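You operate a simulated robot arm through the tools that you are given. There is no shell and no other tool. Be economical: measure what you need, move in short steps, check, and stop when the job is done.

Carry out the task below with a simulated robot arm. There is one attempt and no reset: what you move stays moved.

TASK
Open the wide blue drawer, take the white pad and leave it in the inside of the wide blue drawer and shut the drawer again. Then take the green-to-blue extension and put it in the long carton. Then open the right cupboard door, put the yellow can on the top of the spring bench away on the right cupboard shelf and shut the door again. Then shut the right drawer under the spring bench. Then open the wash bench drawer, fetch the wide silver ring and set it in the inside of the wash bench drawer, then shut the drawer. Then take the green-dot packer and leave it on top of the black canister on the top tray of the cart. Then take the click card and leave it on the bench right of the vise. Then put one of the steel fittings from the green tray on top of the silver tin on the top of the steel table. The order counts. Set down upright: yellow can, steel fitting.

It is judged by the outcome, as a careful person would: the job done as asked, and still so three seconds after it is handed in. It fails if anything else is knocked over, pushed out of place, dropped, spilled or broken.

THE ROBOT
A 6-joint arm with a two-finger gripper on a trunk, on a base that drives. Base frame: it is fixed to the floor where the robot stands at the start and does not move with it; the origin is under the middle of the robot, x ahead of it, y to its left, z up. Lengths are in cm, angles in degrees, forces in N, time in s.
With the tool pointing down near the work surface it reaches from about 10 to 74 cm from the robot's upright axis, wherever it stands. Its first joint turns from -166.0 to 166.0 degrees. Places, roughly: bench right of the vise (36x25 cm) [-300, 38, 92]; black canister (7x7x10 cm) [10, 300, 80]; click card [-350, 175, 100]; green-dot packer (5x4x2 cm) [30, 280, 70]; green-to-blue extension (4x4x4 cm) [-200, 390, 90]; inside of the wash bench drawer [-160, 220, 80]; inside of the wide blue drawer [120, 10, 80]; long carton [50, 125, 75]; right cupboard door [-290, 60, 40]; right cupboard shelf [-320, 50, 50]; right drawer under the spring bench [-190, -230, 70]; silver tin [-75, 25, 75]; steel fitting (4x4x5 cm) [-380, 210, 90]; wash bench drawer [-170, 220, 80]; white pad (7x10x3 cm) [-180, 220, 90]; wide blue drawer [110, 10, 80]; wide silver ring (9x9x2 cm) [30, 310, 70]; yellow can (7x7x11 cm) [-200, -300, 90]. Payload 2.45 kg.
Tool frame: the origin (TCP) lies between the finger pads and is the grasp point; the fingertips stand 2.6 cm ahead of it; z points along the fingers, y is the line along which they close. Largest opening 9.6 cm; the body of the gripper starts 6.9 cm behind the TCP.
Orientation is told as [roll, pitch, yaw] about the base's x, y, z axes, in that order, counted from this pose: with the fingers straight down and closing along the base's y, the tool's x points along the base's -x, its y along +y and its z along -z.

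THE INTERFACE
- The arm moves only by the tool apply_moves. Its argument "moves" is a list of rows, each an object of numbers (a shift or turn left out is 0, a gripper value left out holds the last): "x", "y", "z": the shift along the tool's x, y, z in units of 25 mm (1.0 is 25 mm); "wx", "wy", "wz": the turn, a rotation vector about the tool's x, y, z in units of 6 degrees (1.0 is 6 degrees); "fingers": the finger opening in cm, from 0 to 9.6. In form: [{"x": .., "y": .., "z": .., "wx": .., "wy": .., "wz": .., "fingers": ..}, ...]. A call has 1 to 10 rows; each row shifts and turns the commanded pose from where the row before left it, along the tool's axes as they then stand. A call with a number of a shift or a turn outside -1 to 1 is refused whole. Each row takes 0.2 s and may step no farther than 5 cm and 8.6 degrees from the row before; otherwise, or with a gripper value out of range, the whole call is refused. Where a pose cannot be reached the arm comes as near as it can. A force on the tool above 40 N (or 10 N above the force at the start of the call, whichever is more), or a blocked arm, ends the call early, and 0.2 s more pass. The fingers move at their own pace and stop on an object; they squeeze with about 29 N. The grip force told is the motor's: it shows also when the fingers shut on nothing. Time passes only in rows, and 0.2 s behind the last, so rows that do not move let the fingers close. It gives the time, the measured TCP pose, the force on the tool (base axes), the opening and the grip force at its end, in the units of the frame above (readings bear some noise), with the torque about the TCP (base axes, N m) and any sound that the robot's microphone picked up, and new pictures: "views" is both (left out), scene, wrist or none.
- Cameras (640 x 400 px; columns grow to the right, rows downward): "scene" is now at [-6, 7.24, 109.63]; the picture's right is [-1.00, -0.01, 0.00], its down [-0.01, 0.62, -0.78] and it looks along [0.01, -0.78, -0.62] (base axes); focal length 214 px, centre (320, 200). "wrist" rides on the gripper at [8.2, 0.3, -9.8] in the tool frame; the picture's right is [-0.04, 1.00, 0.00], its down [-0.73, -0.03, -0.68] and it looks along [-0.68, -0.03, 0.73] (tool axes); focal length 256 px, centre (320, 200). There is no depth. A picture from a camera that has moved, and an enlarged one, comes with that camera's place and axes in the base frame and with its lens.
- lift_body(by): slides the trunk up (or, below 0, down) by that many cm; the arm and the scene camera ride with it, the base frame stays. It gives what a move gives, with no picture.
- steer(legs): drives the robot by 1 to 6 legs, each [ahead, turn to the left] in cm and degrees, along the robot's own axes; the way and the turn of a leg run together, so that a leg with both is an arc; at most 150 cm and 180 degrees a leg. The arm and the cameras ride along, it lands a little off, and it stops where it bumps. It gives what a move gives, and a new picture of the scene camera.
- head_to(pan, tilt): turns the head with the scene camera to pan (to the left, within 155 degrees either way) and tilt (down, from -29 to 69), counted from straight ahead of the robot. It gives what a move gives, and a new picture of the scene camera.
- zoom(camera, box): a new picture of the part [left, top, right, bottom] of that camera's present view, enlarged. The clock stands still meanwhile.
- job_done(): hands the job in; it is judged then, once.

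Go step by step. Nothing tells you exact positions but the pictures and the camera data: compare them with the known pose of the tool, close in by small moves and look again before you grip or let go. The budget is 535 turns and 360 pictures, counting those below and the enlarged ones. Unless the task says otherwise, let go and move clear before handing in, and close with one line.

The tools are called after "Call:" by a JSON object that holds its "method" and its "body". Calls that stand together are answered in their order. apply_moves: Moves the arm, as the interface text tells. Its arguments: {"type":"object","properties":{"moves":{"type":"array"},"views":{"type":"string","enum":["both","scene","wrist","none"]}},"required":["moves"]} The other tools are called the same way: lift_body (by) slides the trunk up or down; steer (legs) drives the base; head_to (pan, tilt) turns the head that bears the scene camera; zoom (camera, box) takes an enlarged picture of a part of a camera's view; job_done () hands the job in.

At the start:

```text
time_s: 0.0
eef_pos: [41.14, -18.11, 98.59]
orientation: [0.0, -0.1, 0.1]
contact_force: [-0.6, -1.0, -0.4]
ft_torque: [-0.02, -0.02, 0.0]
finger_gap: 9.62
gripper_force: 0.0
trunk travel left (down, up): [-13.2, 1.8]
robot x, y, heading: [-0.11, -0.32, 0.0]
head pan, tilt: [-89.2, 38.3]
```

scene: 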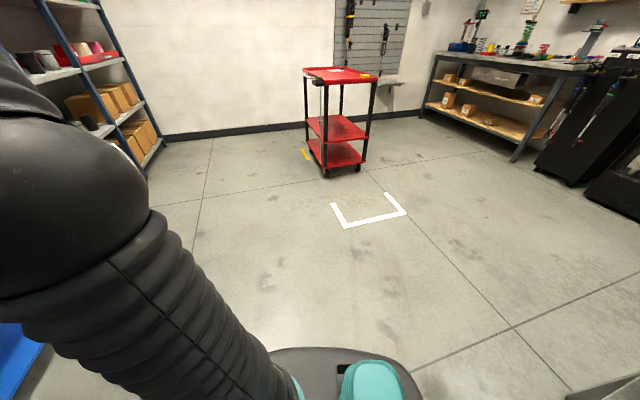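
wrist: 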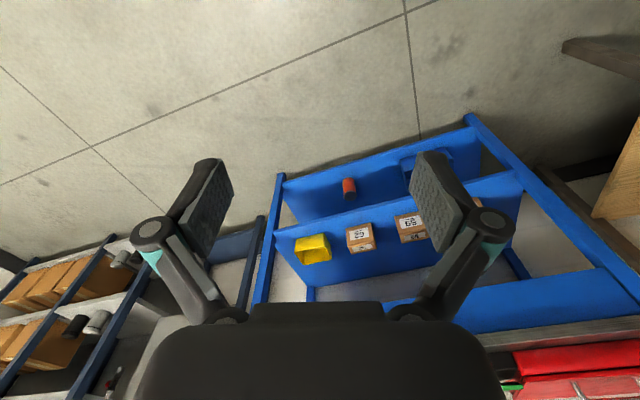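

I see the robot in a workshop, with the head turned right. First I'll look around to get my bearings.

Call:
{"method": "head_to", "body": {"pan": 0, "tilt": 30}}

Call:
{"method": "head_to", "body": {"pan": 75, "tilt": 25}}

Call:
{"method": "head_to", "body": {"pan": 145, "tilt": 25}}

Call:
{"method": "head_to", "body": {"pan": -145, "tilt": 25}}

```text
time_s: 1.6
eef_pos: [41.06, -18.16, 98.56]
orientation: [0.0, 0.0, 0.0]
contact_force: [0.4, -1.2, 0.7]
ft_torque: [-0.04, 0.01, 0.0]
finger_gap: 9.62
gripper_force: 0.0
trunk travel left (down, up): [-13.2, 1.8]
robot x, y, heading: [-0.05, -0.01, 0.1]
head pan, tilt: [0.0, 30.0]
camera scene: at [2.92, 15.85, 110.92], right [0.0, -1.0, 0.0], down [-0.5, 0.0, -0.87], along [0.87, 0.0, -0.5], focal length 214 px, centre (320, 200)
```

scene: 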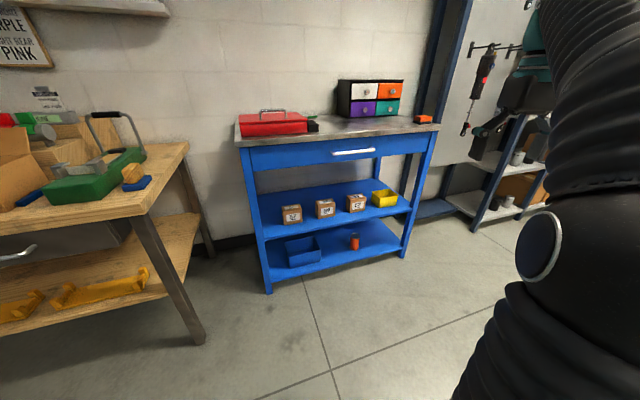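

```text
time_s: 3.1
eef_pos: [41.17, -18.2, 98.74]
orientation: [0.1, 0.0, 0.0]
contact_force: [-0.3, 0.6, 0.5]
ft_torque: [0.02, 0.02, -0.01]
finger_gap: 9.62
gripper_force: 0.0
trunk travel left (down, up): [-13.2, 1.8]
robot x, y, heading: [0.18, 0.06, 0.1]
head pan, tilt: [75.0, 25.0]
camera scene: at [-3.74, 24.75, 111.72], right [0.97, -0.26, 0.0], down [-0.11, -0.41, -0.91], along [0.24, 0.88, -0.42], focal length 214 px, centre (320, 200)
```

scene: 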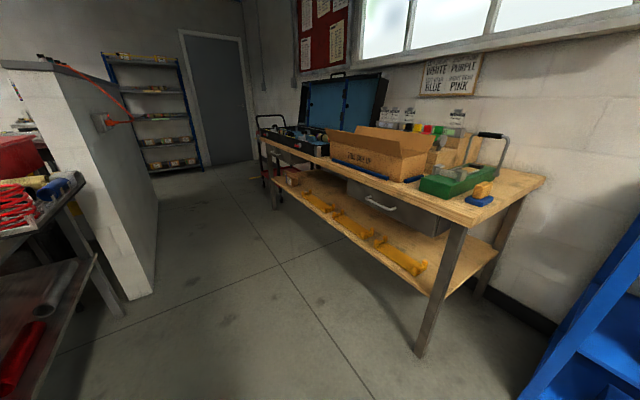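

```text
time_s: 4.5
eef_pos: [41.04, -18.16, 98.62]
orientation: [0.1, 0.0, -0.1]
contact_force: [1.1, 0.2, 0.8]
ft_torque: [-0.02, 0.03, -0.04]
finger_gap: 9.6
gripper_force: 0.0
trunk travel left (down, up): [-13.2, 1.8]
robot x, y, heading: [0.17, 0.16, -0.2]
head pan, tilt: [145.0, 25.0]
camera scene: at [-13.67, 21.14, 111.72], right [0.57, 0.82, 0.0], down [0.35, -0.24, -0.91], along [-0.74, 0.52, -0.42], focal length 214 px, centre (320, 200)
```

scene: 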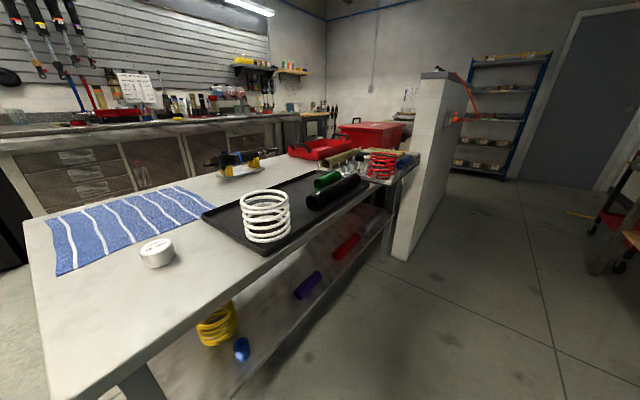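

```text
time_s: 8.5
eef_pos: [41.2, -18.27, 98.71]
orientation: [-0.1, 0.0, 0.0]
contact_force: [0.2, 0.1, 1.0]
ft_torque: [0.0, 0.03, 0.04]
finger_gap: 9.6
gripper_force: 0.1
trunk travel left (down, up): [-13.2, 1.8]
robot x, y, heading: [0.04, -0.06, 0.2]
head pan, tilt: [-145.0, 25.0]
camera scene: at [-13.67, 10.56, 111.72], right [-0.57, 0.82, 0.0], down [0.35, 0.24, -0.91], along [-0.74, -0.52, -0.42], focal length 214 px, centre (320, 200)
```

scene: 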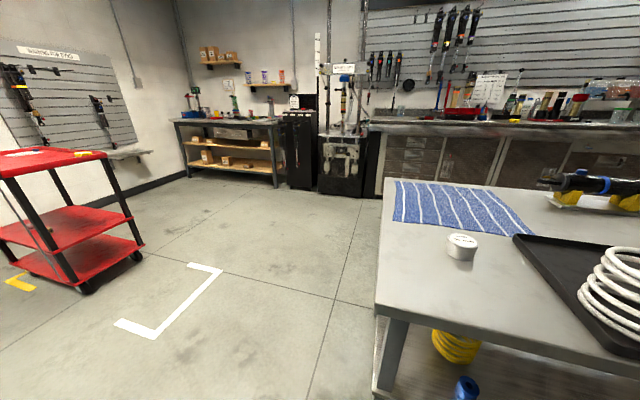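

The blue bench's front runs slanted, from about (85,46) to (115,-43), with its handle near (97,0,81). I'll zoom on it and turn the tool to point forward with the fingers closing vertically.

Call:
{"method": "head_to", "body": {"pan": 0, "tilt": 25}}

Call:
{"method": "zoom", "body": {"camera": "scene", "box": [200, 60, 460, 300]}}

Call:
{"method": "apply_moves", "body": {"moves": [{"wx": -0.77, "wy": -0.77, "wz": 0.77}, {"wx": -0.77, "wy": -0.77, "wz": 0.77}, {"wx": -0.77, "wy": -0.77, "wz": 0.77}, {"wx": -0.77, "wy": -0.77, "wz": 0.77}, {"wx": -0.77, "wy": -0.77, "wz": 0.77}, {"wx": -0.77, "wy": -0.77, "wz": 0.77}, {"wx": -0.77, "wy": -0.77, "wz": 0.77}, {"wx": -0.77, "wy": -0.77, "wz": 0.77}], "views": "none"}}

Call:
{"method": "apply_moves", "body": {"moves": [{"wx": -0.77, "wy": -0.77, "wz": 0.77}, {"wx": -0.77, "wy": -0.77, "wz": 0.77}, {"wx": -0.77, "wy": -0.77, "wz": 0.77}, {"wx": -0.77, "wy": -0.77, "wz": 0.77}, {"wx": -0.77, "wy": -0.77, "wz": 0.77}, {"wx": -0.77, "wy": -0.77, "wz": 0.77}, {"wx": -0.77, "wy": -0.77, "wz": 0.77}], "views": "both"}}

```text
time_s: 10.8
eef_pos: [41.15, -18.18, 98.62]
orientation: [-0.1, 0.0, 0.0]
contact_force: [-0.5, -0.1, -0.2]
ft_torque: [-0.01, 0.01, 0.0]
finger_gap: 9.6
gripper_force: 0.0
trunk travel left (down, up): [-13.2, 1.8]
robot x, y, heading: [0.03, 0.41, -0.0]
head pan, tilt: [0.0, 25.0]
camera scene: at [3.09, 15.85, 111.72], right [0.0, -1.0, 0.0], down [-0.42, 0.0, -0.91], along [0.91, 0.0, -0.42], focal length 214 px, centre (320, 200)
```

scene: 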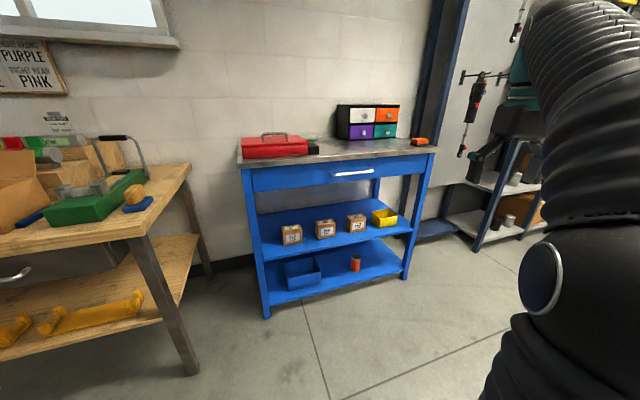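

```text
1.67 times, centred on (330, 180) of scene
camera zoom: at [3.09, 15.85, 111.72], right [0.0, -1.0, 0.0], down [-0.42, 0.0, -0.91], along [0.91, 0.0, -0.42], focal length 358 px, centre (303, 233)
```

zoom: 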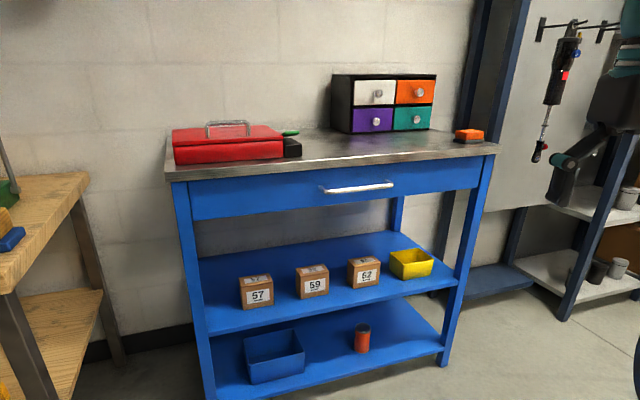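

```text
time_s: 12.6
eef_pos: [41.25, -18.2, 98.55]
orientation: [48.6, -19.3, -48.6]
contact_force: [0.5, 0.1, -0.4]
ft_torque: [-0.01, 0.0, 0.01]
finger_gap: 9.62
gripper_force: 0.0
trunk travel left (down, up): [-13.2, 1.8]
robot x, y, heading: [-0.09, 0.2, 0.1]
head pan, tilt: [0.0, 25.0]
```

```text
time_s: 14.4
eef_pos: [43.18, -21.49, 94.17]
orientation: [86.1, 5.4, -90.6]
contact_force: [0.5, 0.5, 0.6]
ft_torque: [-0.01, 0.0, 0.0]
finger_gap: 9.6
gripper_force: 0.1
trunk travel left (down, up): [-13.2, 1.8]
robot x, y, heading: [-0.3, 0.09, 0.1]
head pan, tilt: [0.0, 25.0]
stopped in row 7: the arm was blocked; the commanded pose is now the measured one
camera scene: at [3.09, 15.86, 111.72], right [0.0, -1.0, 0.0], down [-0.42, 0.0, -0.91], along [0.91, 0.0, -0.42], focal length 214 px, centre (320, 200)
camera wrist: at [33.41, -13.51, 95.86], right [0.06, -0.14, 0.99], down [-0.69, -0.72, -0.05], along [0.72, -0.68, -0.14], focal length 256 px, centre (320, 200)
```

scene: 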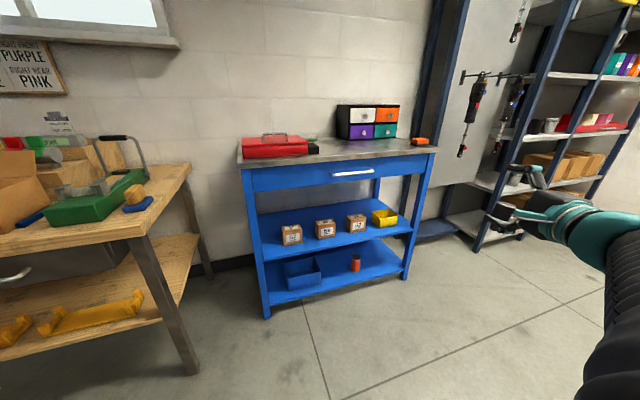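
wrist: 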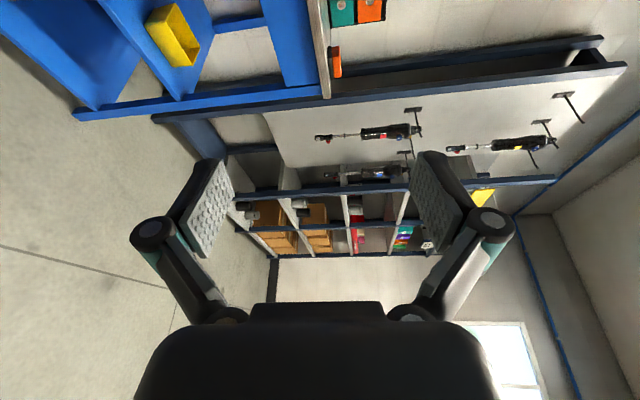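

The tool now points roughly forward; the last step was blocked by a joint limit while folded. I'll drive up to the bench front, heading 18°.

Call:
{"method": "steer", "body": {"legs": [[0, -14], [36, 0], [0, 32]]}}

```text
time_s: 19.1
eef_pos: [82.41, -15.2, 94.42]
orientation: [86.3, 5.2, -71.9]
contact_force: [0.7, 0.5, 0.1]
ft_torque: [0.02, -0.01, -0.01]
finger_gap: 9.59
gripper_force: 0.0
trunk travel left (down, up): [-13.2, 1.8]
robot x, y, heading: [34.55, -8.62, 19.0]
head pan, tilt: [0.0, 25.0]
camera scene: at [32.38, 7.52, 111.72], right [0.32, -0.95, 0.0], down [-0.4, -0.14, -0.91], along [0.86, 0.29, -0.42], focal length 214 px, centre (320, 200)
```

scene: 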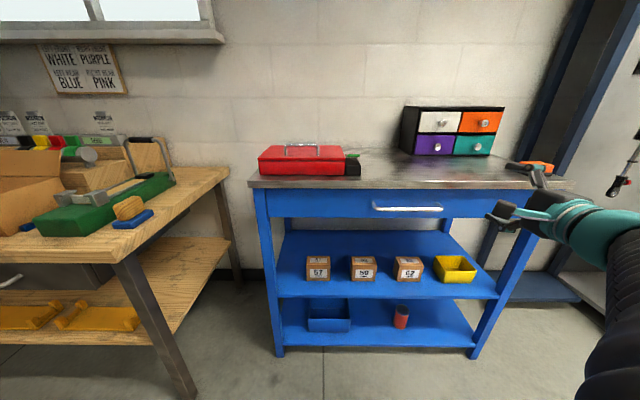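

The view is consistent: the handle is at about (95,1,82). I'll shift the tool left and down toward it and finish the orientation.

Call:
{"method": "apply_moves", "body": {"moves": [{"x": 0.9, "y": -0.9, "z": 0.4}, {"x": 0.9, "y": -0.9, "z": 0.4}, {"x": 0.9, "y": -0.9, "z": 0.4}, {"x": 0.9, "y": -0.9, "z": 0.4}, {"x": 0.9, "y": -0.9, "z": 0.4}, {"wx": -0.7, "wy": -0.7, "wz": 0.7}]}}

```text
time_s: 20.5
eef_pos: [82.68, -2.16, 83.94]
orientation: [90.0, 9.3, -76.6]
contact_force: [-0.6, 0.2, 0.2]
ft_torque: [0.02, -0.03, 0.01]
finger_gap: 9.59
gripper_force: 0.0
trunk travel left (down, up): [-13.2, 1.8]
robot x, y, heading: [34.34, -8.08, 18.8]
head pan, tilt: [0.0, 25.0]
camera scene: at [32.37, 7.52, 111.72], right [0.32, -0.95, 0.0], down [-0.4, -0.14, -0.91], along [0.86, 0.29, -0.42], focal length 214 px, centre (320, 200)
camera wrist: at [71.22, 3.07, 85.57], right [0.05, -0.2, 0.98], down [-0.49, -0.86, -0.15], along [0.87, -0.47, -0.14], focal length 256 px, centre (320, 200)
```

scene: 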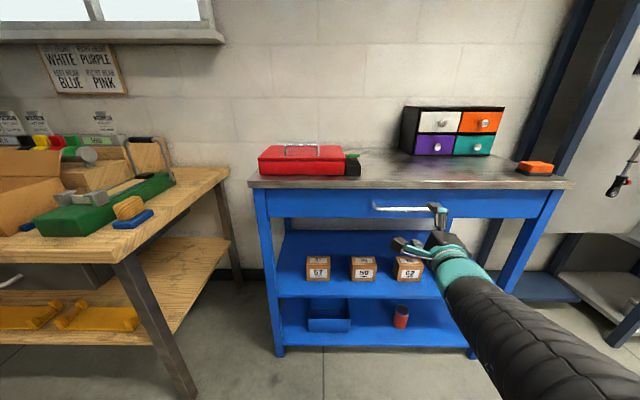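
wrist: 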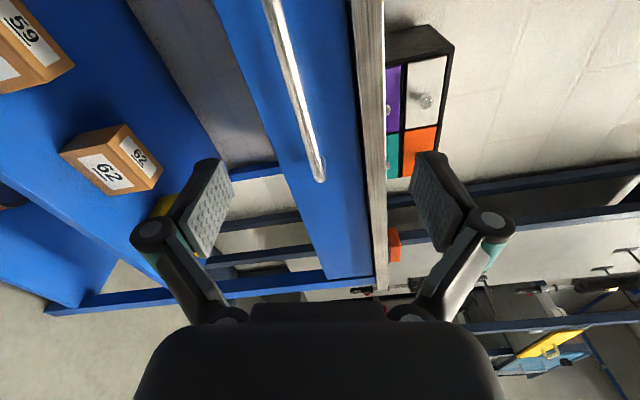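

The tool needs about -10° about its own axis and a few cm to the left. I'll correct that and look.

Call:
{"method": "apply_moves", "body": {"moves": [{"wz": -0.8, "wy": 0.33}, {"wz": -0.8, "wy": 0.33}, {"x": 0.8}, {"x": 0.8}], "views": "wrist"}}

```text
time_s: 21.5
eef_pos: [81.47, 1.59, 84.01]
orientation: [90.4, -0.3, -72.4]
contact_force: [0.7, -0.7, 0.1]
ft_torque: [0.02, 0.01, -0.02]
finger_gap: 9.61
gripper_force: 0.1
trunk travel left (down, up): [-13.2, 1.8]
robot x, y, heading: [34.55, -8.27, 18.5]
head pan, tilt: [0.0, 25.0]
camera wrist: at [69.55, 6.3, 84.13], right [0.01, -0.03, 1.0], down [-0.43, -0.9, -0.03], along [0.91, -0.42, -0.02], focal length 256 px, centre (320, 200)
```

wrist: 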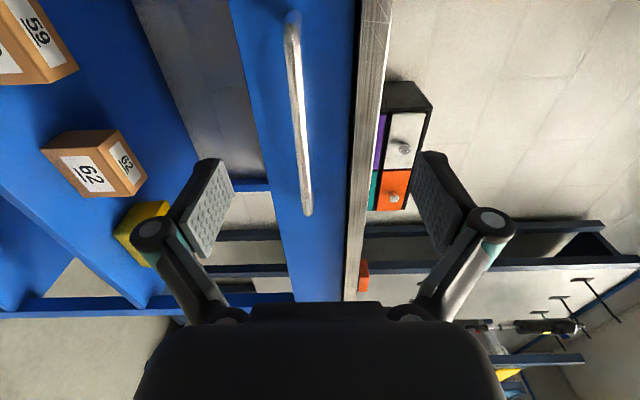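

Handle centre is about (94.5,1.1,82), so I need a bit right, 2 cm down and ~12 cm forward. I'll approach part of the way and check.

Call:
{"method": "apply_moves", "body": {"moves": [{"x": -0.7, "y": -0.4}, {"x": -0.7, "y": -0.4}, {"z": 0.8}, {"z": 0.8}, {"z": 0.8}, {"z": 0.8}], "views": "both"}}

```text
time_s: 22.9
eef_pos: [90.24, 0.63, 82.14]
orientation: [90.3, -0.3, -72.5]
contact_force: [0.1, -0.1, -0.2]
ft_torque: [0.0, -0.02, -0.02]
finger_gap: 9.62
gripper_force: 0.1
trunk travel left (down, up): [-13.2, 1.8]
robot x, y, heading: [34.82, -8.23, 18.7]
head pan, tilt: [0.0, 25.0]
camera scene: at [32.36, 7.52, 111.72], right [0.32, -0.95, 0.0], down [-0.4, -0.14, -0.91], along [0.86, 0.29, -0.42], focal length 214 px, centre (320, 200)
camera wrist: at [78.35, 5.32, 82.3], right [0.01, -0.03, 1.0], down [-0.43, -0.9, -0.03], along [0.91, -0.42, -0.02], focal length 256 px, centre (320, 200)
```

scene: 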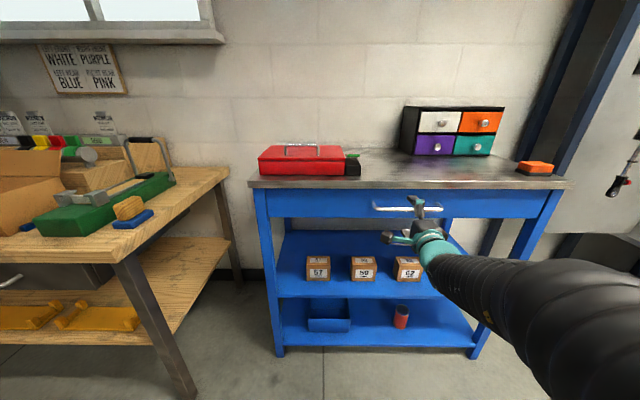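
wrist: 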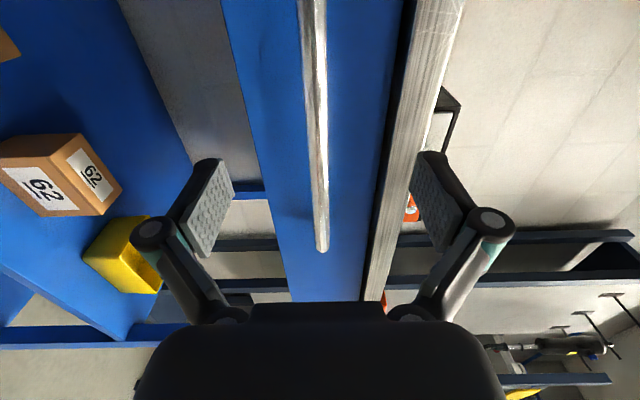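

Handle is centred between the fingers. I narrow the opening to clear the tabletop edge, go forward ~4 cm and close.

Call:
{"method": "apply_moves", "body": {"moves": [{"fingers": 4.5}, {"fingers": 4.5}, {"z": 0.8}, {"z": 0.8}, {"fingers": 0}, {"fingers": 0}, {"fingers": 0}], "views": "wrist"}}

```text
time_s: 24.5
eef_pos: [94.05, 1.97, 82.12]
orientation: [90.2, -0.3, -72.4]
contact_force: [-9.2, -0.1, -13.3]
ft_torque: [0.28, 0.13, 0.05]
finger_gap: 1.29
gripper_force: 39.8
trunk travel left (down, up): [-13.2, 1.8]
robot x, y, heading: [34.46, -8.56, 18.9]
head pan, tilt: [0.0, 25.0]
camera wrist: at [82.12, 6.6, 82.22], right [0.01, -0.03, 1.0], down [-0.43, -0.9, -0.03], along [0.91, -0.42, -0.02], focal length 256 px, centre (320, 200)
```

wrist: 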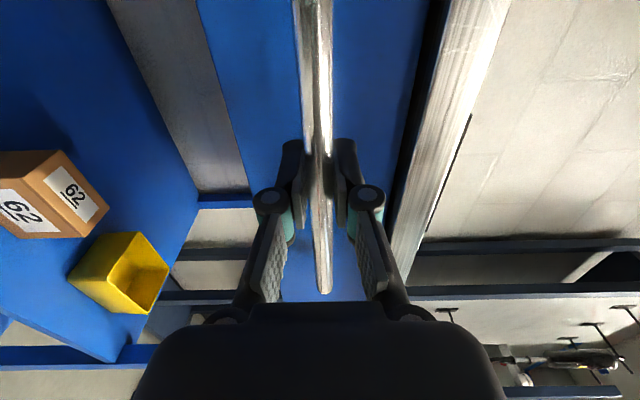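

Gripped. I'll pull the drawer by driving the base back.

Call:
{"method": "steer", "body": {"legs": [[-15, 0]]}}

Call:
{"method": "steer", "body": {"legs": [[-13, 0]]}}

```text
time_s: 25.9
eef_pos: [79.37, -3.03, 81.99]
orientation: [90.1, -0.3, -72.2]
contact_force: [-6.7, 16.5, -21.8]
ft_torque: [0.39, 0.22, 0.8]
finger_gap: 1.29
gripper_force: 39.8
trunk travel left (down, up): [-13.2, 1.8]
robot x, y, heading: [19.92, -13.38, 18.9]
head pan, tilt: [0.0, 25.0]
camera scene: at [17.72, 2.64, 111.69], right [0.32, -0.95, 0.0], down [-0.4, -0.14, -0.91], along [0.86, 0.29, -0.42], focal length 214 px, centre (320, 200)
```

scene: 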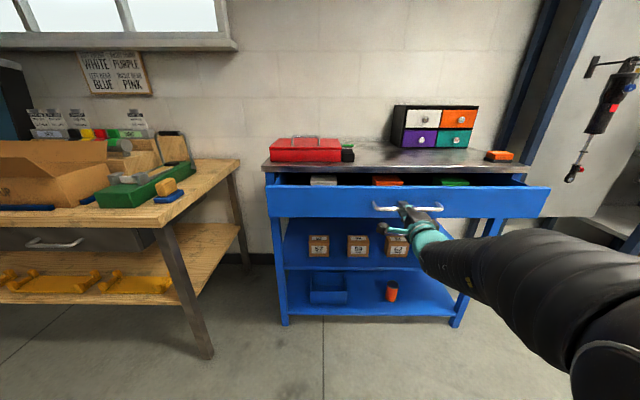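

```text
time_s: 27.2
eef_pos: [67.13, -7.02, 82.12]
orientation: [90.2, -0.5, -72.2]
contact_force: [-11.8, 33.3, -9.2]
ft_torque: [0.47, 0.19, 0.35]
finger_gap: 1.3
gripper_force: 39.2
trunk travel left (down, up): [-13.2, 1.8]
robot x, y, heading: [7.69, -17.54, 19.3]
head pan, tilt: [0.0, 25.0]
camera scene: at [5.51, -1.4, 111.68], right [0.33, -0.95, 0.0], down [-0.4, -0.14, -0.91], along [0.86, 0.29, -0.42], focal length 214 px, centre (320, 200)
```

scene: 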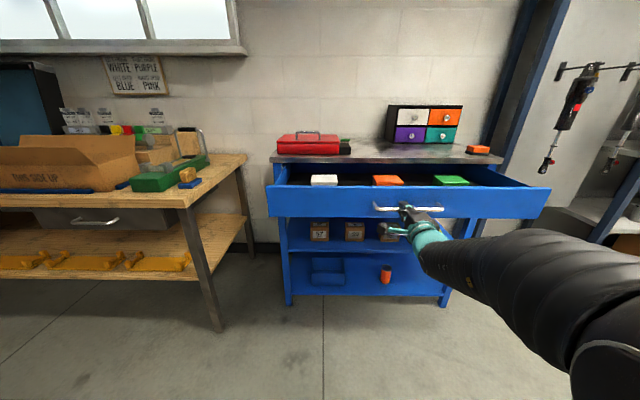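

The drawer is open ~28 cm and contains coloured blocks (white, orange, green). I'll release and back off.

Call:
{"method": "apply_moves", "body": {"moves": [{"fingers": 4.5}, {"fingers": 4.5}, {"z": -0.8}, {"z": -0.8}, {"z": -0.8}], "views": "none"}}

Call:
{"method": "zoom", "body": {"camera": "scene", "box": [240, 120, 560, 240]}}

```text
time_s: 28.4
eef_pos: [61.54, -8.97, 82.16]
orientation: [90.1, -0.3, -72.2]
contact_force: [0.9, 0.6, 0.4]
ft_torque: [-0.02, 0.0, -0.02]
finger_gap: 4.5
gripper_force: 0.1
trunk travel left (down, up): [-13.2, 1.8]
robot x, y, heading: [7.69, -17.62, 18.8]
head pan, tilt: [0.0, 25.0]
```

```text
2.00 times, centred on (400, 180) of scene
camera zoom: at [5.54, -1.6, 111.72], right [0.33, -0.95, 0.0], down [-0.4, -0.14, -0.91], along [0.86, 0.29, -0.42], focal length 429 px, centre (160, 240)
```

zoom: 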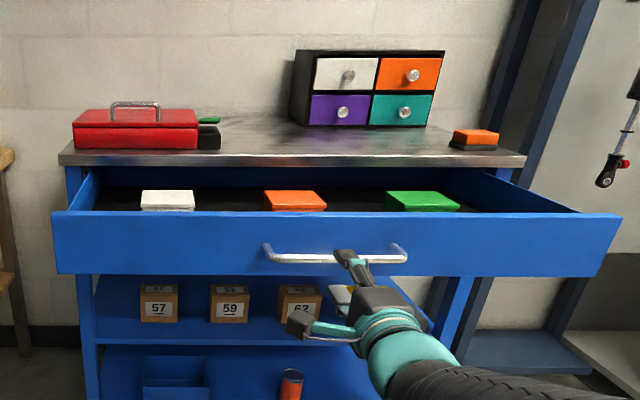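

Next I back away, then turn the tool back to point down for travel.

Call:
{"method": "steer", "body": {"legs": [[-15, 0]]}}

Call:
{"method": "apply_moves", "body": {"moves": [{"y": 0.8, "wx": 0.77, "wy": 0.77, "wz": -0.77}, {"wx": 0.77, "wy": 0.77, "wz": -0.77}, {"wx": 0.77, "wy": 0.77, "wz": -0.77}, {"wx": 0.77, "wy": 0.77, "wz": -0.77}, {"wx": 0.77, "wy": 0.77, "wz": -0.77}, {"wx": 0.77, "wy": 0.77, "wz": -0.77}, {"wx": 0.77, "wy": 0.77, "wz": -0.77}, {"wx": 0.77, "wy": 0.77, "wz": -0.77}], "views": "none"}}

Call:
{"method": "apply_moves", "body": {"moves": [{"wx": 0.77, "wy": 0.77, "wz": -0.77}, {"wx": 0.77, "wy": 0.77, "wz": -0.77}, {"wx": 0.77, "wy": 0.77, "wz": -0.77}, {"wx": 0.77, "wy": 0.77, "wz": -0.77}, {"wx": 0.77, "wy": 0.77, "wz": -0.77}, {"wx": 0.77, "wy": 0.77, "wz": -0.77}, {"wx": 0.77, "wy": 0.77, "wz": -0.77}], "views": "none"}}

Call:
{"method": "apply_moves", "body": {"moves": [{"x": 0.8, "z": -1}, {"x": 0.8, "z": -1}, {"x": 0.8, "z": -1}, {"x": 0.8, "z": -1}, {"x": 0.8, "z": -1}, {"x": 0.8, "z": -1}, {"x": 0.8, "z": -1}], "views": "none"}}

```text
time_s: 29.8
eef_pos: [46.94, -13.81, 82.23]
orientation: [90.2, -0.5, -72.1]
contact_force: [0.2, -0.3, 1.0]
ft_torque: [-0.01, 0.02, 0.0]
finger_gap: 4.49
gripper_force: 0.0
trunk travel left (down, up): [-13.2, 1.8]
robot x, y, heading: [-7.03, -22.89, 19.3]
head pan, tilt: [0.0, 25.0]
camera scene: at [-9.08, -6.64, 111.72], right [0.33, -0.94, 0.0], down [-0.4, -0.14, -0.91], along [0.86, 0.3, -0.42], focal length 214 px, centre (320, 200)
```

scene: 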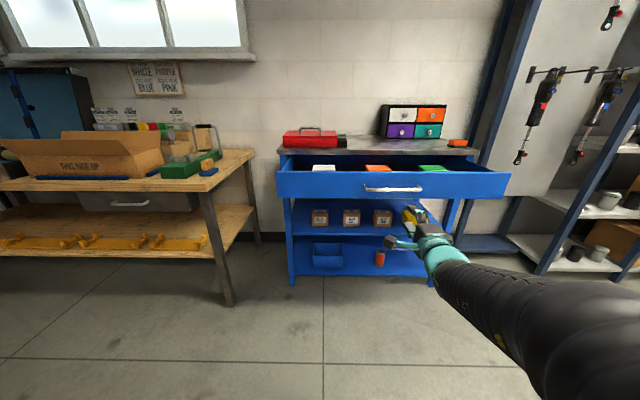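

```text
time_s: 31.6
eef_pos: [46.95, -13.87, 84.25]
orientation: [41.1, -19.7, -23.4]
contact_force: [-0.5, -0.5, -0.1]
ft_torque: [-0.01, 0.01, -0.03]
finger_gap: 4.49
gripper_force: 0.2
trunk travel left (down, up): [-13.2, 1.8]
robot x, y, heading: [-6.81, -22.92, 19.0]
head pan, tilt: [0.0, 25.0]
```

```text
time_s: 33.1
eef_pos: [47.03, -13.75, 84.15]
orientation: [-0.4, -0.1, 18.0]
contact_force: [0.5, 0.1, 0.1]
ft_torque: [0.01, -0.04, 0.0]
finger_gap: 4.49
gripper_force: 0.1
trunk travel left (down, up): [-13.2, 1.8]
robot x, y, heading: [-6.8, -22.78, 19.3]
head pan, tilt: [0.0, 25.0]
```

```text
time_s: 34.8
eef_pos: [33.56, -18.15, 99.47]
orientation: [-0.3, -0.3, 18.1]
contact_force: [0.2, -1.0, 0.0]
ft_torque: [-0.01, 0.05, 0.0]
finger_gap: 4.52
gripper_force: 0.1
out of reach, approached as far as the arm can: row 7
trunk travel left (down, up): [-13.2, 1.8]
robot x, y, heading: [-6.63, -22.64, 19.0]
head pan, tilt: [0.0, 25.0]
```

The tool is down and stowed. I'll drive around the south end of the steel table toward the alley by the wash bench.

Call:
{"method": "steer", "body": {"legs": [[0, -176], [150, 0], [12, 0], [0, -94]]}}

```text
time_s: 54.1
eef_pos: [-158.58, -52.9, 99.45]
orientation: [-0.3, -0.3, 109.4]
contact_force: [0.9, 0.4, -0.2]
ft_torque: [-0.03, 0.02, 0.01]
finger_gap: 4.5
gripper_force: 0.1
trunk travel left (down, up): [-13.2, 1.8]
robot x, y, heading: [-153.1, -93.01, 110.6]
head pan, tilt: [0.0, 25.0]
camera scene: at [-168.95, -95.55, 111.72], right [0.94, 0.35, 0.0], down [0.15, -0.4, -0.91], along [-0.32, 0.85, -0.42], focal length 214 px, centre (320, 200)
```

scene: 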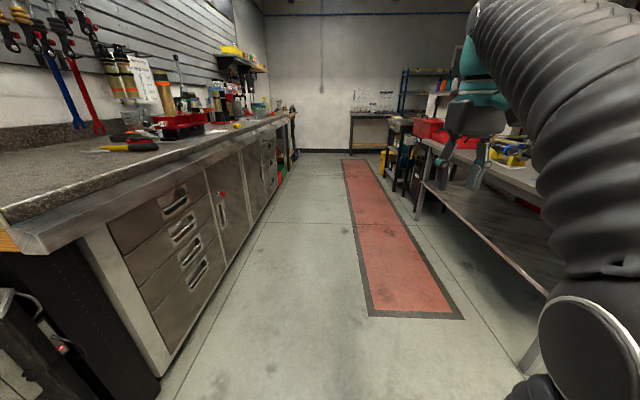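

The alley is clear. I'll drive up it toward the wash bench.

Call:
{"method": "steer", "body": {"legs": [[0, -5], [150, 0], [60, 0]]}}

Call:
{"method": "head_to", "body": {"pan": -50, "tilt": 30}}

```text
time_s: 65.1
eef_pos: [-214.5, 149.52, 99.41]
orientation: [-0.4, -0.3, 105.5]
contact_force: [0.5, -0.1, -1.1]
ft_torque: [-0.02, 0.0, -0.01]
finger_gap: 4.48
gripper_force: 0.0
trunk travel left (down, up): [-13.2, 1.8]
robot x, y, heading: [-211.5, 108.8, 106.5]
head pan, tilt: [0.0, 25.0]
camera scene: at [-227.82, 107.65, 111.72], right [0.96, 0.29, 0.0], down [0.12, -0.4, -0.91], along [-0.26, 0.87, -0.42], focal length 214 px, centre (320, 200)
```

scene: 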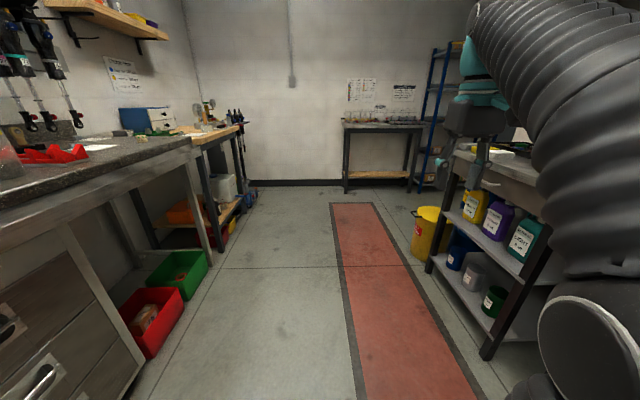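

```text
time_s: 66.2
eef_pos: [-214.61, 149.44, 99.47]
orientation: [-0.5, -0.3, 105.5]
contact_force: [0.2, -0.4, -0.3]
ft_torque: [-0.02, 0.02, 0.0]
finger_gap: 4.5
gripper_force: 0.0
trunk travel left (down, up): [-13.2, 1.8]
robot x, y, heading: [-211.69, 108.82, 106.7]
head pan, tilt: [-50.0, 30.0]
camera scene: at [-220.21, 106.38, 110.92], right [0.84, -0.55, 0.0], down [-0.27, -0.42, -0.87], along [0.47, 0.72, -0.5], focal length 214 px, centre (320, 200)
```

scene: 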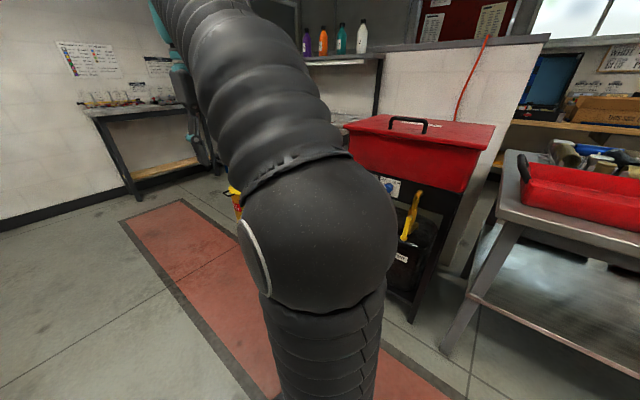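

The wash bench is just past the red parts washer, its front at about (-170,220). I'll drive alongside and turn to face it.

Call:
{"method": "steer", "body": {"legs": [[0, -6], [88, 0], [0, -82]]}}

Call:
{"method": "head_to", "body": {"pan": 0, "tilt": 40}}

```text
time_s: 74.9
eef_pos: [-187.57, 199.17, 99.38]
orientation: [-0.4, -0.3, 18.4]
contact_force: [0.1, 0.5, 0.0]
ft_torque: [0.0, 0.03, -0.05]
finger_gap: 4.48
gripper_force: 0.0
trunk travel left (down, up): [-13.2, 1.8]
robot x, y, heading: [-228.25, 194.51, 19.8]
head pan, tilt: [-50.0, 30.0]
camera scene: at [-231.14, 202.61, 110.92], right [-0.51, -0.86, 0.0], down [-0.43, 0.25, -0.87], along [0.75, -0.44, -0.5], focal length 214 px, centre (320, 200)
```

scene: 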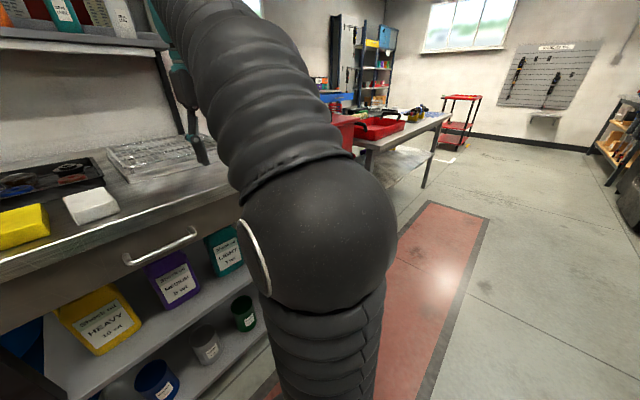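

```text
time_s: 76.0
eef_pos: [-187.49, 199.14, 99.44]
orientation: [-0.4, -0.3, 18.4]
contact_force: [-0.3, -0.6, 0.2]
ft_torque: [0.03, -0.04, 0.01]
finger_gap: 4.48
gripper_force: 0.1
trunk travel left (down, up): [-13.2, 1.8]
robot x, y, heading: [-227.71, 194.65, 19.6]
head pan, tilt: [0.0, 40.0]
camera scene: at [-230.92, 210.03, 109.39], right [0.33, -0.94, 0.0], down [-0.61, -0.21, -0.77], along [0.72, 0.26, -0.64], focal length 214 px, centre (320, 200)
```

scene: 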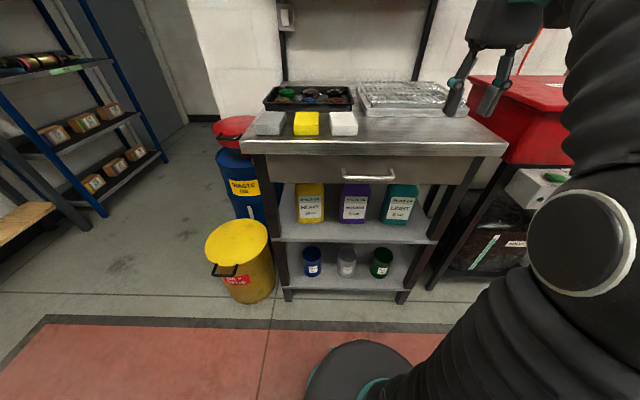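

The white pad is the right one of three on the bench's front edge, near (-181.5,222,91). I'll bring the gripper above it.

Call:
{"method": "apply_moves", "body": {"moves": [{"x": -0.5, "y": 0.97, "fingers": 9.6}, {"x": -0.5, "y": 0.97}, {"x": -0.5, "y": 0.97}, {"x": -0.5, "y": 0.97}, {"x": -0.5, "y": 0.97}, {"x": -0.5, "y": 0.97}, {"x": -0.5, "y": 0.97}, {"x": -0.5, "y": 0.97}]}}

```text
time_s: 77.8
eef_pos: [-184.54, 220.47, 97.83]
orientation: [-0.4, -0.5, 18.4]
contact_force: [-0.1, -0.5, 0.8]
ft_torque: [0.01, -0.04, 0.0]
finger_gap: 9.6
gripper_force: 0.2
out of reach, approached as far as the arm can: row 6, 7, 8
trunk travel left (down, up): [-13.2, 1.8]
robot x, y, heading: [-227.94, 194.56, 19.4]
head pan, tilt: [0.0, 40.0]
camera scene: at [-230.94, 210.03, 109.39], right [0.34, -0.94, 0.0], down [-0.61, -0.22, -0.77], along [0.72, 0.26, -0.64], focal length 214 px, centre (320, 200)
camera wrist: at [-192.52, 218.22, 107.49], right [-0.28, 0.96, -0.01], down [0.7, 0.21, 0.69], along [0.66, 0.19, -0.73], focal length 256 px, centre (320, 200)
```

scene: 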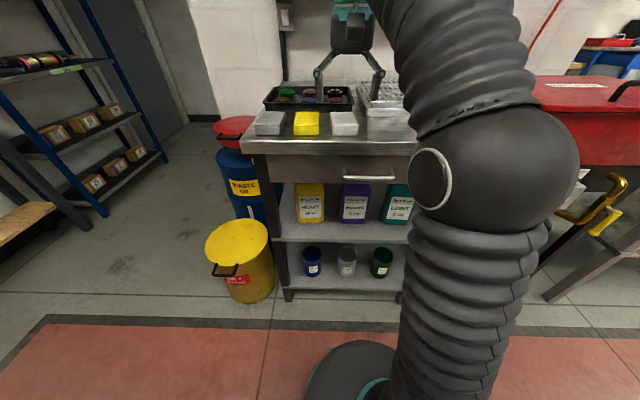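
wrist: 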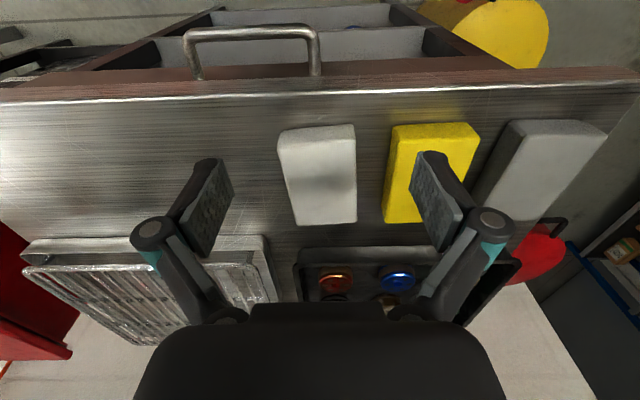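

Pad centred laterally; it is ~4 cm further forward. I'll move over it, narrow the opening to 8.4, and descend a bit.

Call:
{"method": "apply_moves", "body": {"moves": [{"x": -0.8, "fingers": 8.6}, {"x": -0.8}, {"z": 0.8}, {"z": 0.6}], "views": "wrist"}}

```text
time_s: 78.8
eef_pos: [-180.95, 221.47, 93.15]
orientation: [-0.4, -0.2, 18.4]
contact_force: [0.6, 0.1, 0.4]
ft_torque: [-0.01, 0.02, 0.01]
finger_gap: 8.61
gripper_force: 0.1
out of reach, approached as far as the arm can: row 1, 2
trunk travel left (down, up): [-13.2, 1.8]
robot x, y, heading: [-228.19, 194.39, 19.6]
head pan, tilt: [0.0, 40.0]
camera wrist: at [-189.0, 219.12, 102.8], right [-0.28, 0.96, -0.01], down [0.7, 0.21, 0.68], along [0.66, 0.18, -0.73], focal length 256 px, centre (320, 200)
```

wrist: 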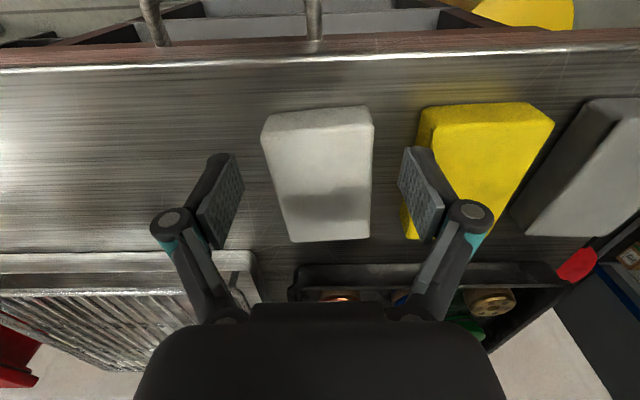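

Pad top seems near z 89.5. I'll descend with opening 8 and check again.

Call:
{"method": "apply_moves", "body": {"moves": [{"y": 0.08, "fingers": 8.1}, {"z": 0.5}, {"z": 0.4}], "views": "wrist"}}

```text
time_s: 79.6
eef_pos: [-181.1, 221.56, 90.87]
orientation: [-0.4, -0.2, 18.4]
contact_force: [-0.7, -0.2, 0.8]
ft_torque: [0.0, -0.02, -0.02]
finger_gap: 8.1
gripper_force: 0.0
trunk travel left (down, up): [-13.2, 1.8]
robot x, y, heading: [-227.52, 194.37, 19.6]
head pan, tilt: [0.0, 40.0]
camera wrist: at [-189.07, 219.29, 100.63], right [-0.28, 0.96, -0.01], down [0.7, 0.21, 0.68], along [0.66, 0.18, -0.73], focal length 256 px, centre (320, 200)
```

wrist: 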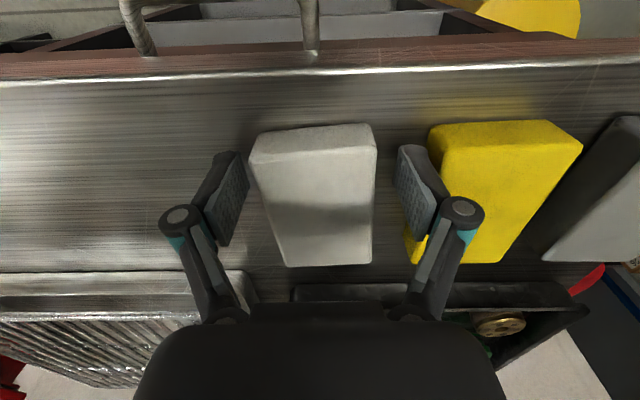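

Fingers straddle the pad; down another 1 cm and close.

Call:
{"method": "apply_moves", "body": {"moves": [{"z": 0.4}, {"fingers": 5}, {"fingers": 5}, {"fingers": 5}], "views": "wrist"}}

```text
time_s: 80.6
eef_pos: [-181.19, 221.56, 90.13]
orientation: [-0.4, -0.6, 18.3]
contact_force: [2.9, 11.2, 33.8]
ft_torque: [1.37, 0.63, -0.32]
finger_gap: 6.77
gripper_force: 13.8
trunk travel left (down, up): [-13.2, 1.8]
robot x, y, heading: [-228.04, 194.38, 19.5]
head pan, tilt: [0.0, 40.0]
camera wrist: at [-189.21, 219.27, 99.78], right [-0.28, 0.96, -0.01], down [0.7, 0.21, 0.69], along [0.66, 0.19, -0.73], focal length 256 px, centre (320, 200)
```

wrist: 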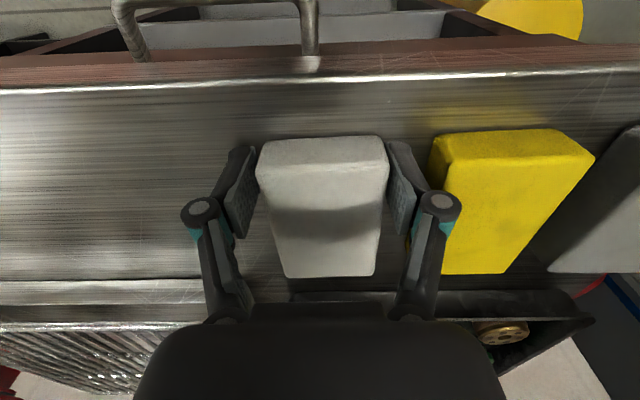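

Gripping; the fingertips touch the bench (top ≈87.5). I close firmly and lift.

Call:
{"method": "apply_moves", "body": {"moves": [{"z": -0.3, "fingers": 4}, {"fingers": 4}, {"z": -0.8}, {"z": -0.8}, {"z": -0.8}], "views": "wrist"}}

```text
time_s: 81.8
eef_pos: [-181.27, 221.64, 96.62]
orientation: [-0.4, -0.5, 18.4]
contact_force: [0.7, 0.5, 0.7]
ft_torque: [-0.01, 0.06, 0.02]
finger_gap: 6.06
gripper_force: 29.1
trunk travel left (down, up): [-13.2, 1.8]
robot x, y, heading: [-228.11, 194.29, 19.7]
head pan, tilt: [0.0, 40.0]
camera wrist: at [-189.22, 219.27, 106.32], right [-0.28, 0.96, -0.01], down [0.7, 0.21, 0.68], along [0.66, 0.19, -0.73], focal length 256 px, centre (320, 200)
```

wrist: 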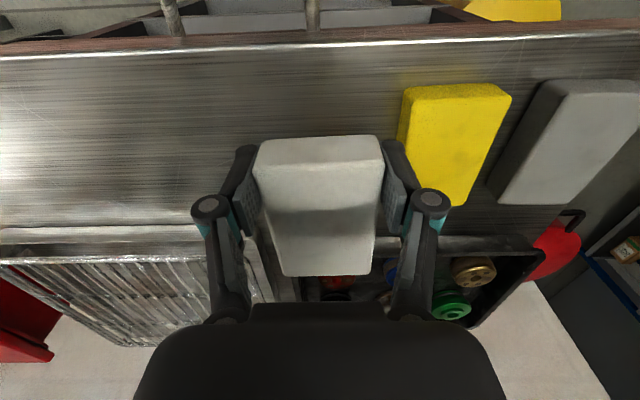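

The pad is held. I'll retract the arm and drive back to the blue bench.

Call:
{"method": "apply_moves", "body": {"moves": [{"x": 0.9, "z": -0.2}, {"x": 0.9}, {"x": 0.9, "y": -0.5}, {"x": 0.9, "y": -0.9}, {"x": 0.8, "y": -0.9}, {"x": 0.4, "y": -0.9}, {"y": -0.95}, {"y": -0.95}, {"y": -0.95}, {"y": -0.95}], "views": "none"}}

Call:
{"method": "steer", "body": {"legs": [[0, -89], [150, 0], [145, 0]]}}

```text
time_s: 84.0
eef_pos: [-187.07, 201.33, 97.23]
orientation: [-0.4, -0.3, 18.3]
contact_force: [0.9, 0.2, 0.3]
ft_torque: [-0.02, -0.02, -0.02]
finger_gap: 6.07
gripper_force: 28.5
trunk travel left (down, up): [-13.2, 1.8]
robot x, y, heading: [-228.23, 194.35, 19.7]
head pan, tilt: [0.0, 40.0]
```

```text
time_s: 101.9
eef_pos: [-102.63, -115.98, 97.24]
orientation: [-0.5, -0.2, -67.6]
contact_force: [0.1, -1.4, -0.4]
ft_torque: [0.01, -0.03, -0.02]
finger_gap: 6.05
gripper_force: 28.7
trunk travel left (down, up): [-13.2, 1.8]
robot x, y, heading: [-112.61, -75.57, -66.6]
head pan, tilt: [0.0, 40.0]
camera scene: at [-97.25, -71.5, 109.39], right [-0.92, -0.4, 0.0], down [-0.26, 0.59, -0.77], along [0.31, -0.7, -0.64], focal length 214 px, centre (320, 200)
```

scene: 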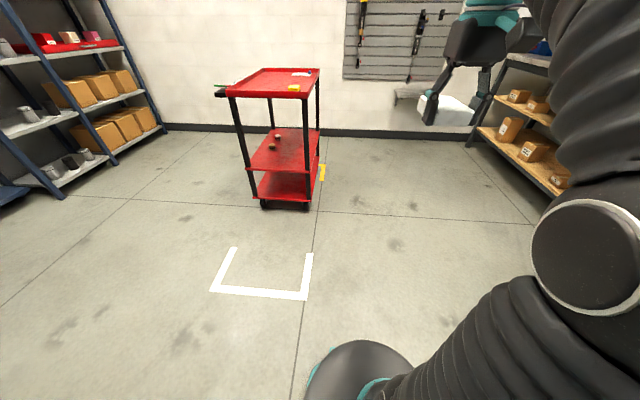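

I'm back at the south end of the table. Now I turn and drive to the open blue drawer.

Call:
{"method": "steer", "body": {"legs": [[0, 86], [100, 0], [0, 22], [50, 0], [0, -23]]}}

```text
time_s: 115.6
eef_pos: [59.05, -3.5, 97.28]
orientation: [-0.4, -0.4, 17.1]
contact_force: [-0.4, 0.4, 0.5]
ft_torque: [0.0, -0.01, 0.03]
finger_gap: 6.05
gripper_force: 28.8
trunk travel left (down, up): [-13.2, 1.8]
robot x, y, heading: [17.78, -9.71, 18.1]
head pan, tilt: [0.0, 40.0]
camera scene: at [15.26, 6.21, 109.39], right [0.31, -0.95, 0.0], down [-0.61, -0.2, -0.77], along [0.73, 0.24, -0.64], focal length 214 px, centre (320, 200)
```

scene: 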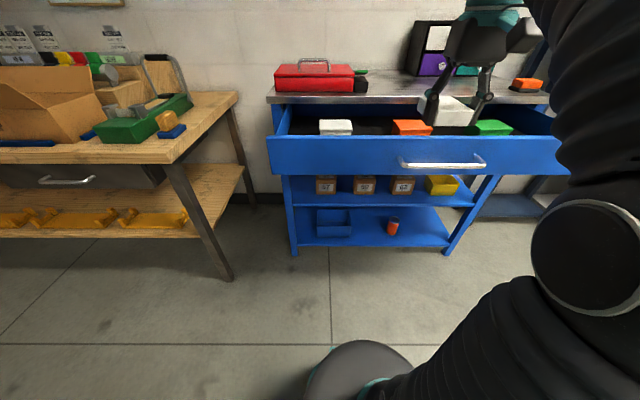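

I move the pad over the drawer to see inside.

Call:
{"method": "apply_moves", "body": {"moves": [{"x": -1, "y": 0.4}, {"x": -1, "y": 0.4}, {"x": -1, "y": 0.4}, {"x": -1, "y": 0.4}, {"x": -1, "y": 0.4}, {"x": -1}]}}

```text
time_s: 117.0
eef_pos: [71.26, 5.57, 96.2]
orientation: [-0.4, -0.5, 17.1]
contact_force: [-0.3, -0.4, 0.7]
ft_torque: [0.01, -0.04, -0.04]
finger_gap: 6.08
gripper_force: 28.6
out of reach, approached as far as the arm can: row 6
trunk travel left (down, up): [-13.2, 1.8]
robot x, y, heading: [17.89, -9.55, 18.4]
head pan, tilt: [0.0, 40.0]
camera scene: at [15.24, 6.2, 109.39], right [0.31, -0.95, 0.0], down [-0.61, -0.2, -0.77], along [0.73, 0.24, -0.64], focal length 214 px, centre (320, 200)
camera wrist: at [63.23, 3.42, 105.88], right [-0.26, 0.97, -0.01], down [0.7, 0.19, 0.69], along [0.66, 0.17, -0.73], focal length 256 px, centre (320, 200)
```

scene: 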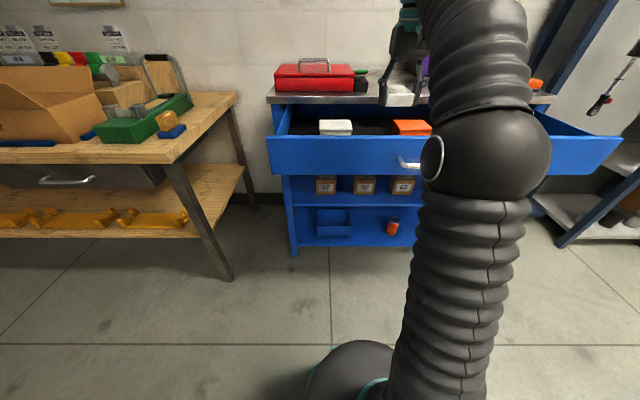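
wrist: 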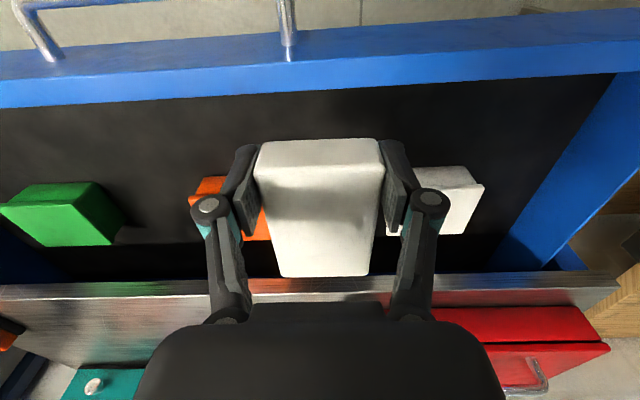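

Below is free black floor between the orange and white blocks. I'll move ~7 cm further forward and lower gently.

Call:
{"method": "apply_moves", "body": {"moves": [{"x": -0.75, "z": 0.6}, {"x": -0.75, "z": 0.6}, {"x": -0.75, "z": 0.6}, {"x": -0.75, "z": 0.6}], "views": "wrist"}}

```text
time_s: 118.0
eef_pos: [78.5, 7.65, 90.18]
orientation: [-0.5, -0.2, 17.1]
contact_force: [-0.8, -0.2, 0.4]
ft_torque: [0.01, -0.02, -0.01]
finger_gap: 6.05
gripper_force: 29.2
trunk travel left (down, up): [-13.2, 1.8]
robot x, y, heading: [18.05, -9.7, 18.4]
head pan, tilt: [0.0, 40.0]
camera wrist: at [70.48, 5.57, 99.93], right [-0.26, 0.97, -0.01], down [0.7, 0.19, 0.68], along [0.66, 0.17, -0.73], focal length 256 px, centre (320, 200)
```

wrist: 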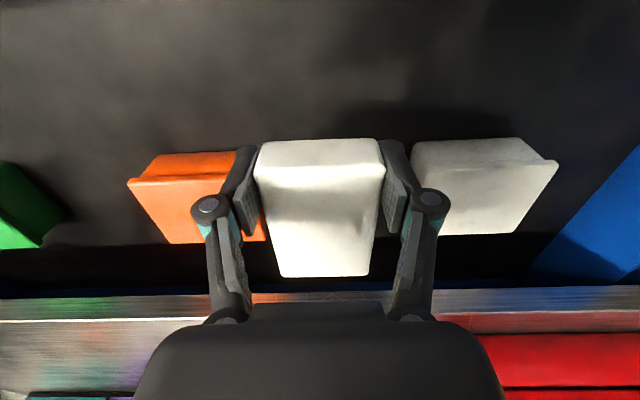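

I'll shift 2 cm back and 1 cm left so that the fingers clear both blocks, and lower in steps.

Call:
{"method": "apply_moves", "body": {"moves": [{"x": 0.8, "y": 0.4}, {"z": 0.8}, {"z": 0.8}, {"z": 0.6}], "views": "wrist"}}

```text
time_s: 119.0
eef_pos: [76.54, 8.07, 84.57]
orientation: [-0.4, -0.3, 17.0]
contact_force: [0.0, 0.0, 0.4]
ft_torque: [-0.02, 0.03, -0.01]
finger_gap: 6.06
gripper_force: 28.8
trunk travel left (down, up): [-13.2, 1.8]
robot x, y, heading: [17.92, -9.49, 18.3]
head pan, tilt: [0.0, 40.0]
camera wrist: at [68.52, 5.98, 94.34], right [-0.26, 0.97, -0.01], down [0.7, 0.19, 0.68], along [0.66, 0.17, -0.73], focal length 256 px, centre (320, 200)
```

wrist: 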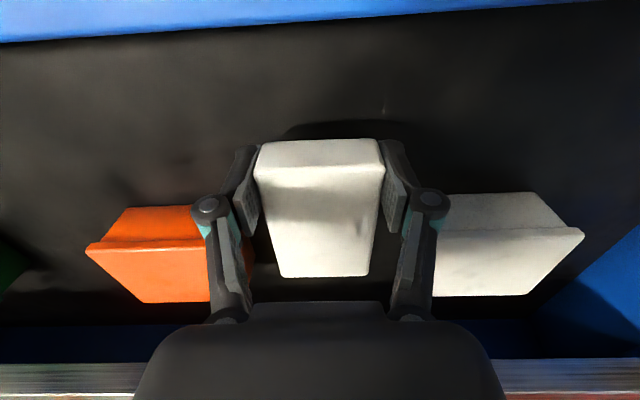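

Call:
{"method": "apply_moves", "body": {"moves": [{"z": 0.4}, {"z": 0.4}, {"z": 0.3}], "views": "wrist"}}

```text
time_s: 119.8
eef_pos: [76.6, 8.03, 81.97]
orientation: [-0.4, -0.3, 17.0]
contact_force: [-0.4, 0.0, -0.3]
ft_torque: [-0.02, 0.0, -0.02]
finger_gap: 6.07
gripper_force: 28.7
trunk travel left (down, up): [-13.2, 1.8]
robot x, y, heading: [17.69, -9.45, 18.3]
head pan, tilt: [0.0, 40.0]
camera wrist: at [68.52, 5.84, 91.65], right [-0.26, 0.97, -0.01], down [0.7, 0.19, 0.68], along [0.66, 0.17, -0.73], focal length 256 px, centre (320, 200)
```

wrist: 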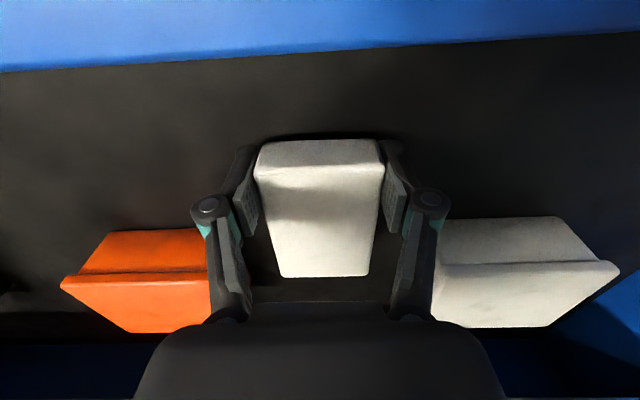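

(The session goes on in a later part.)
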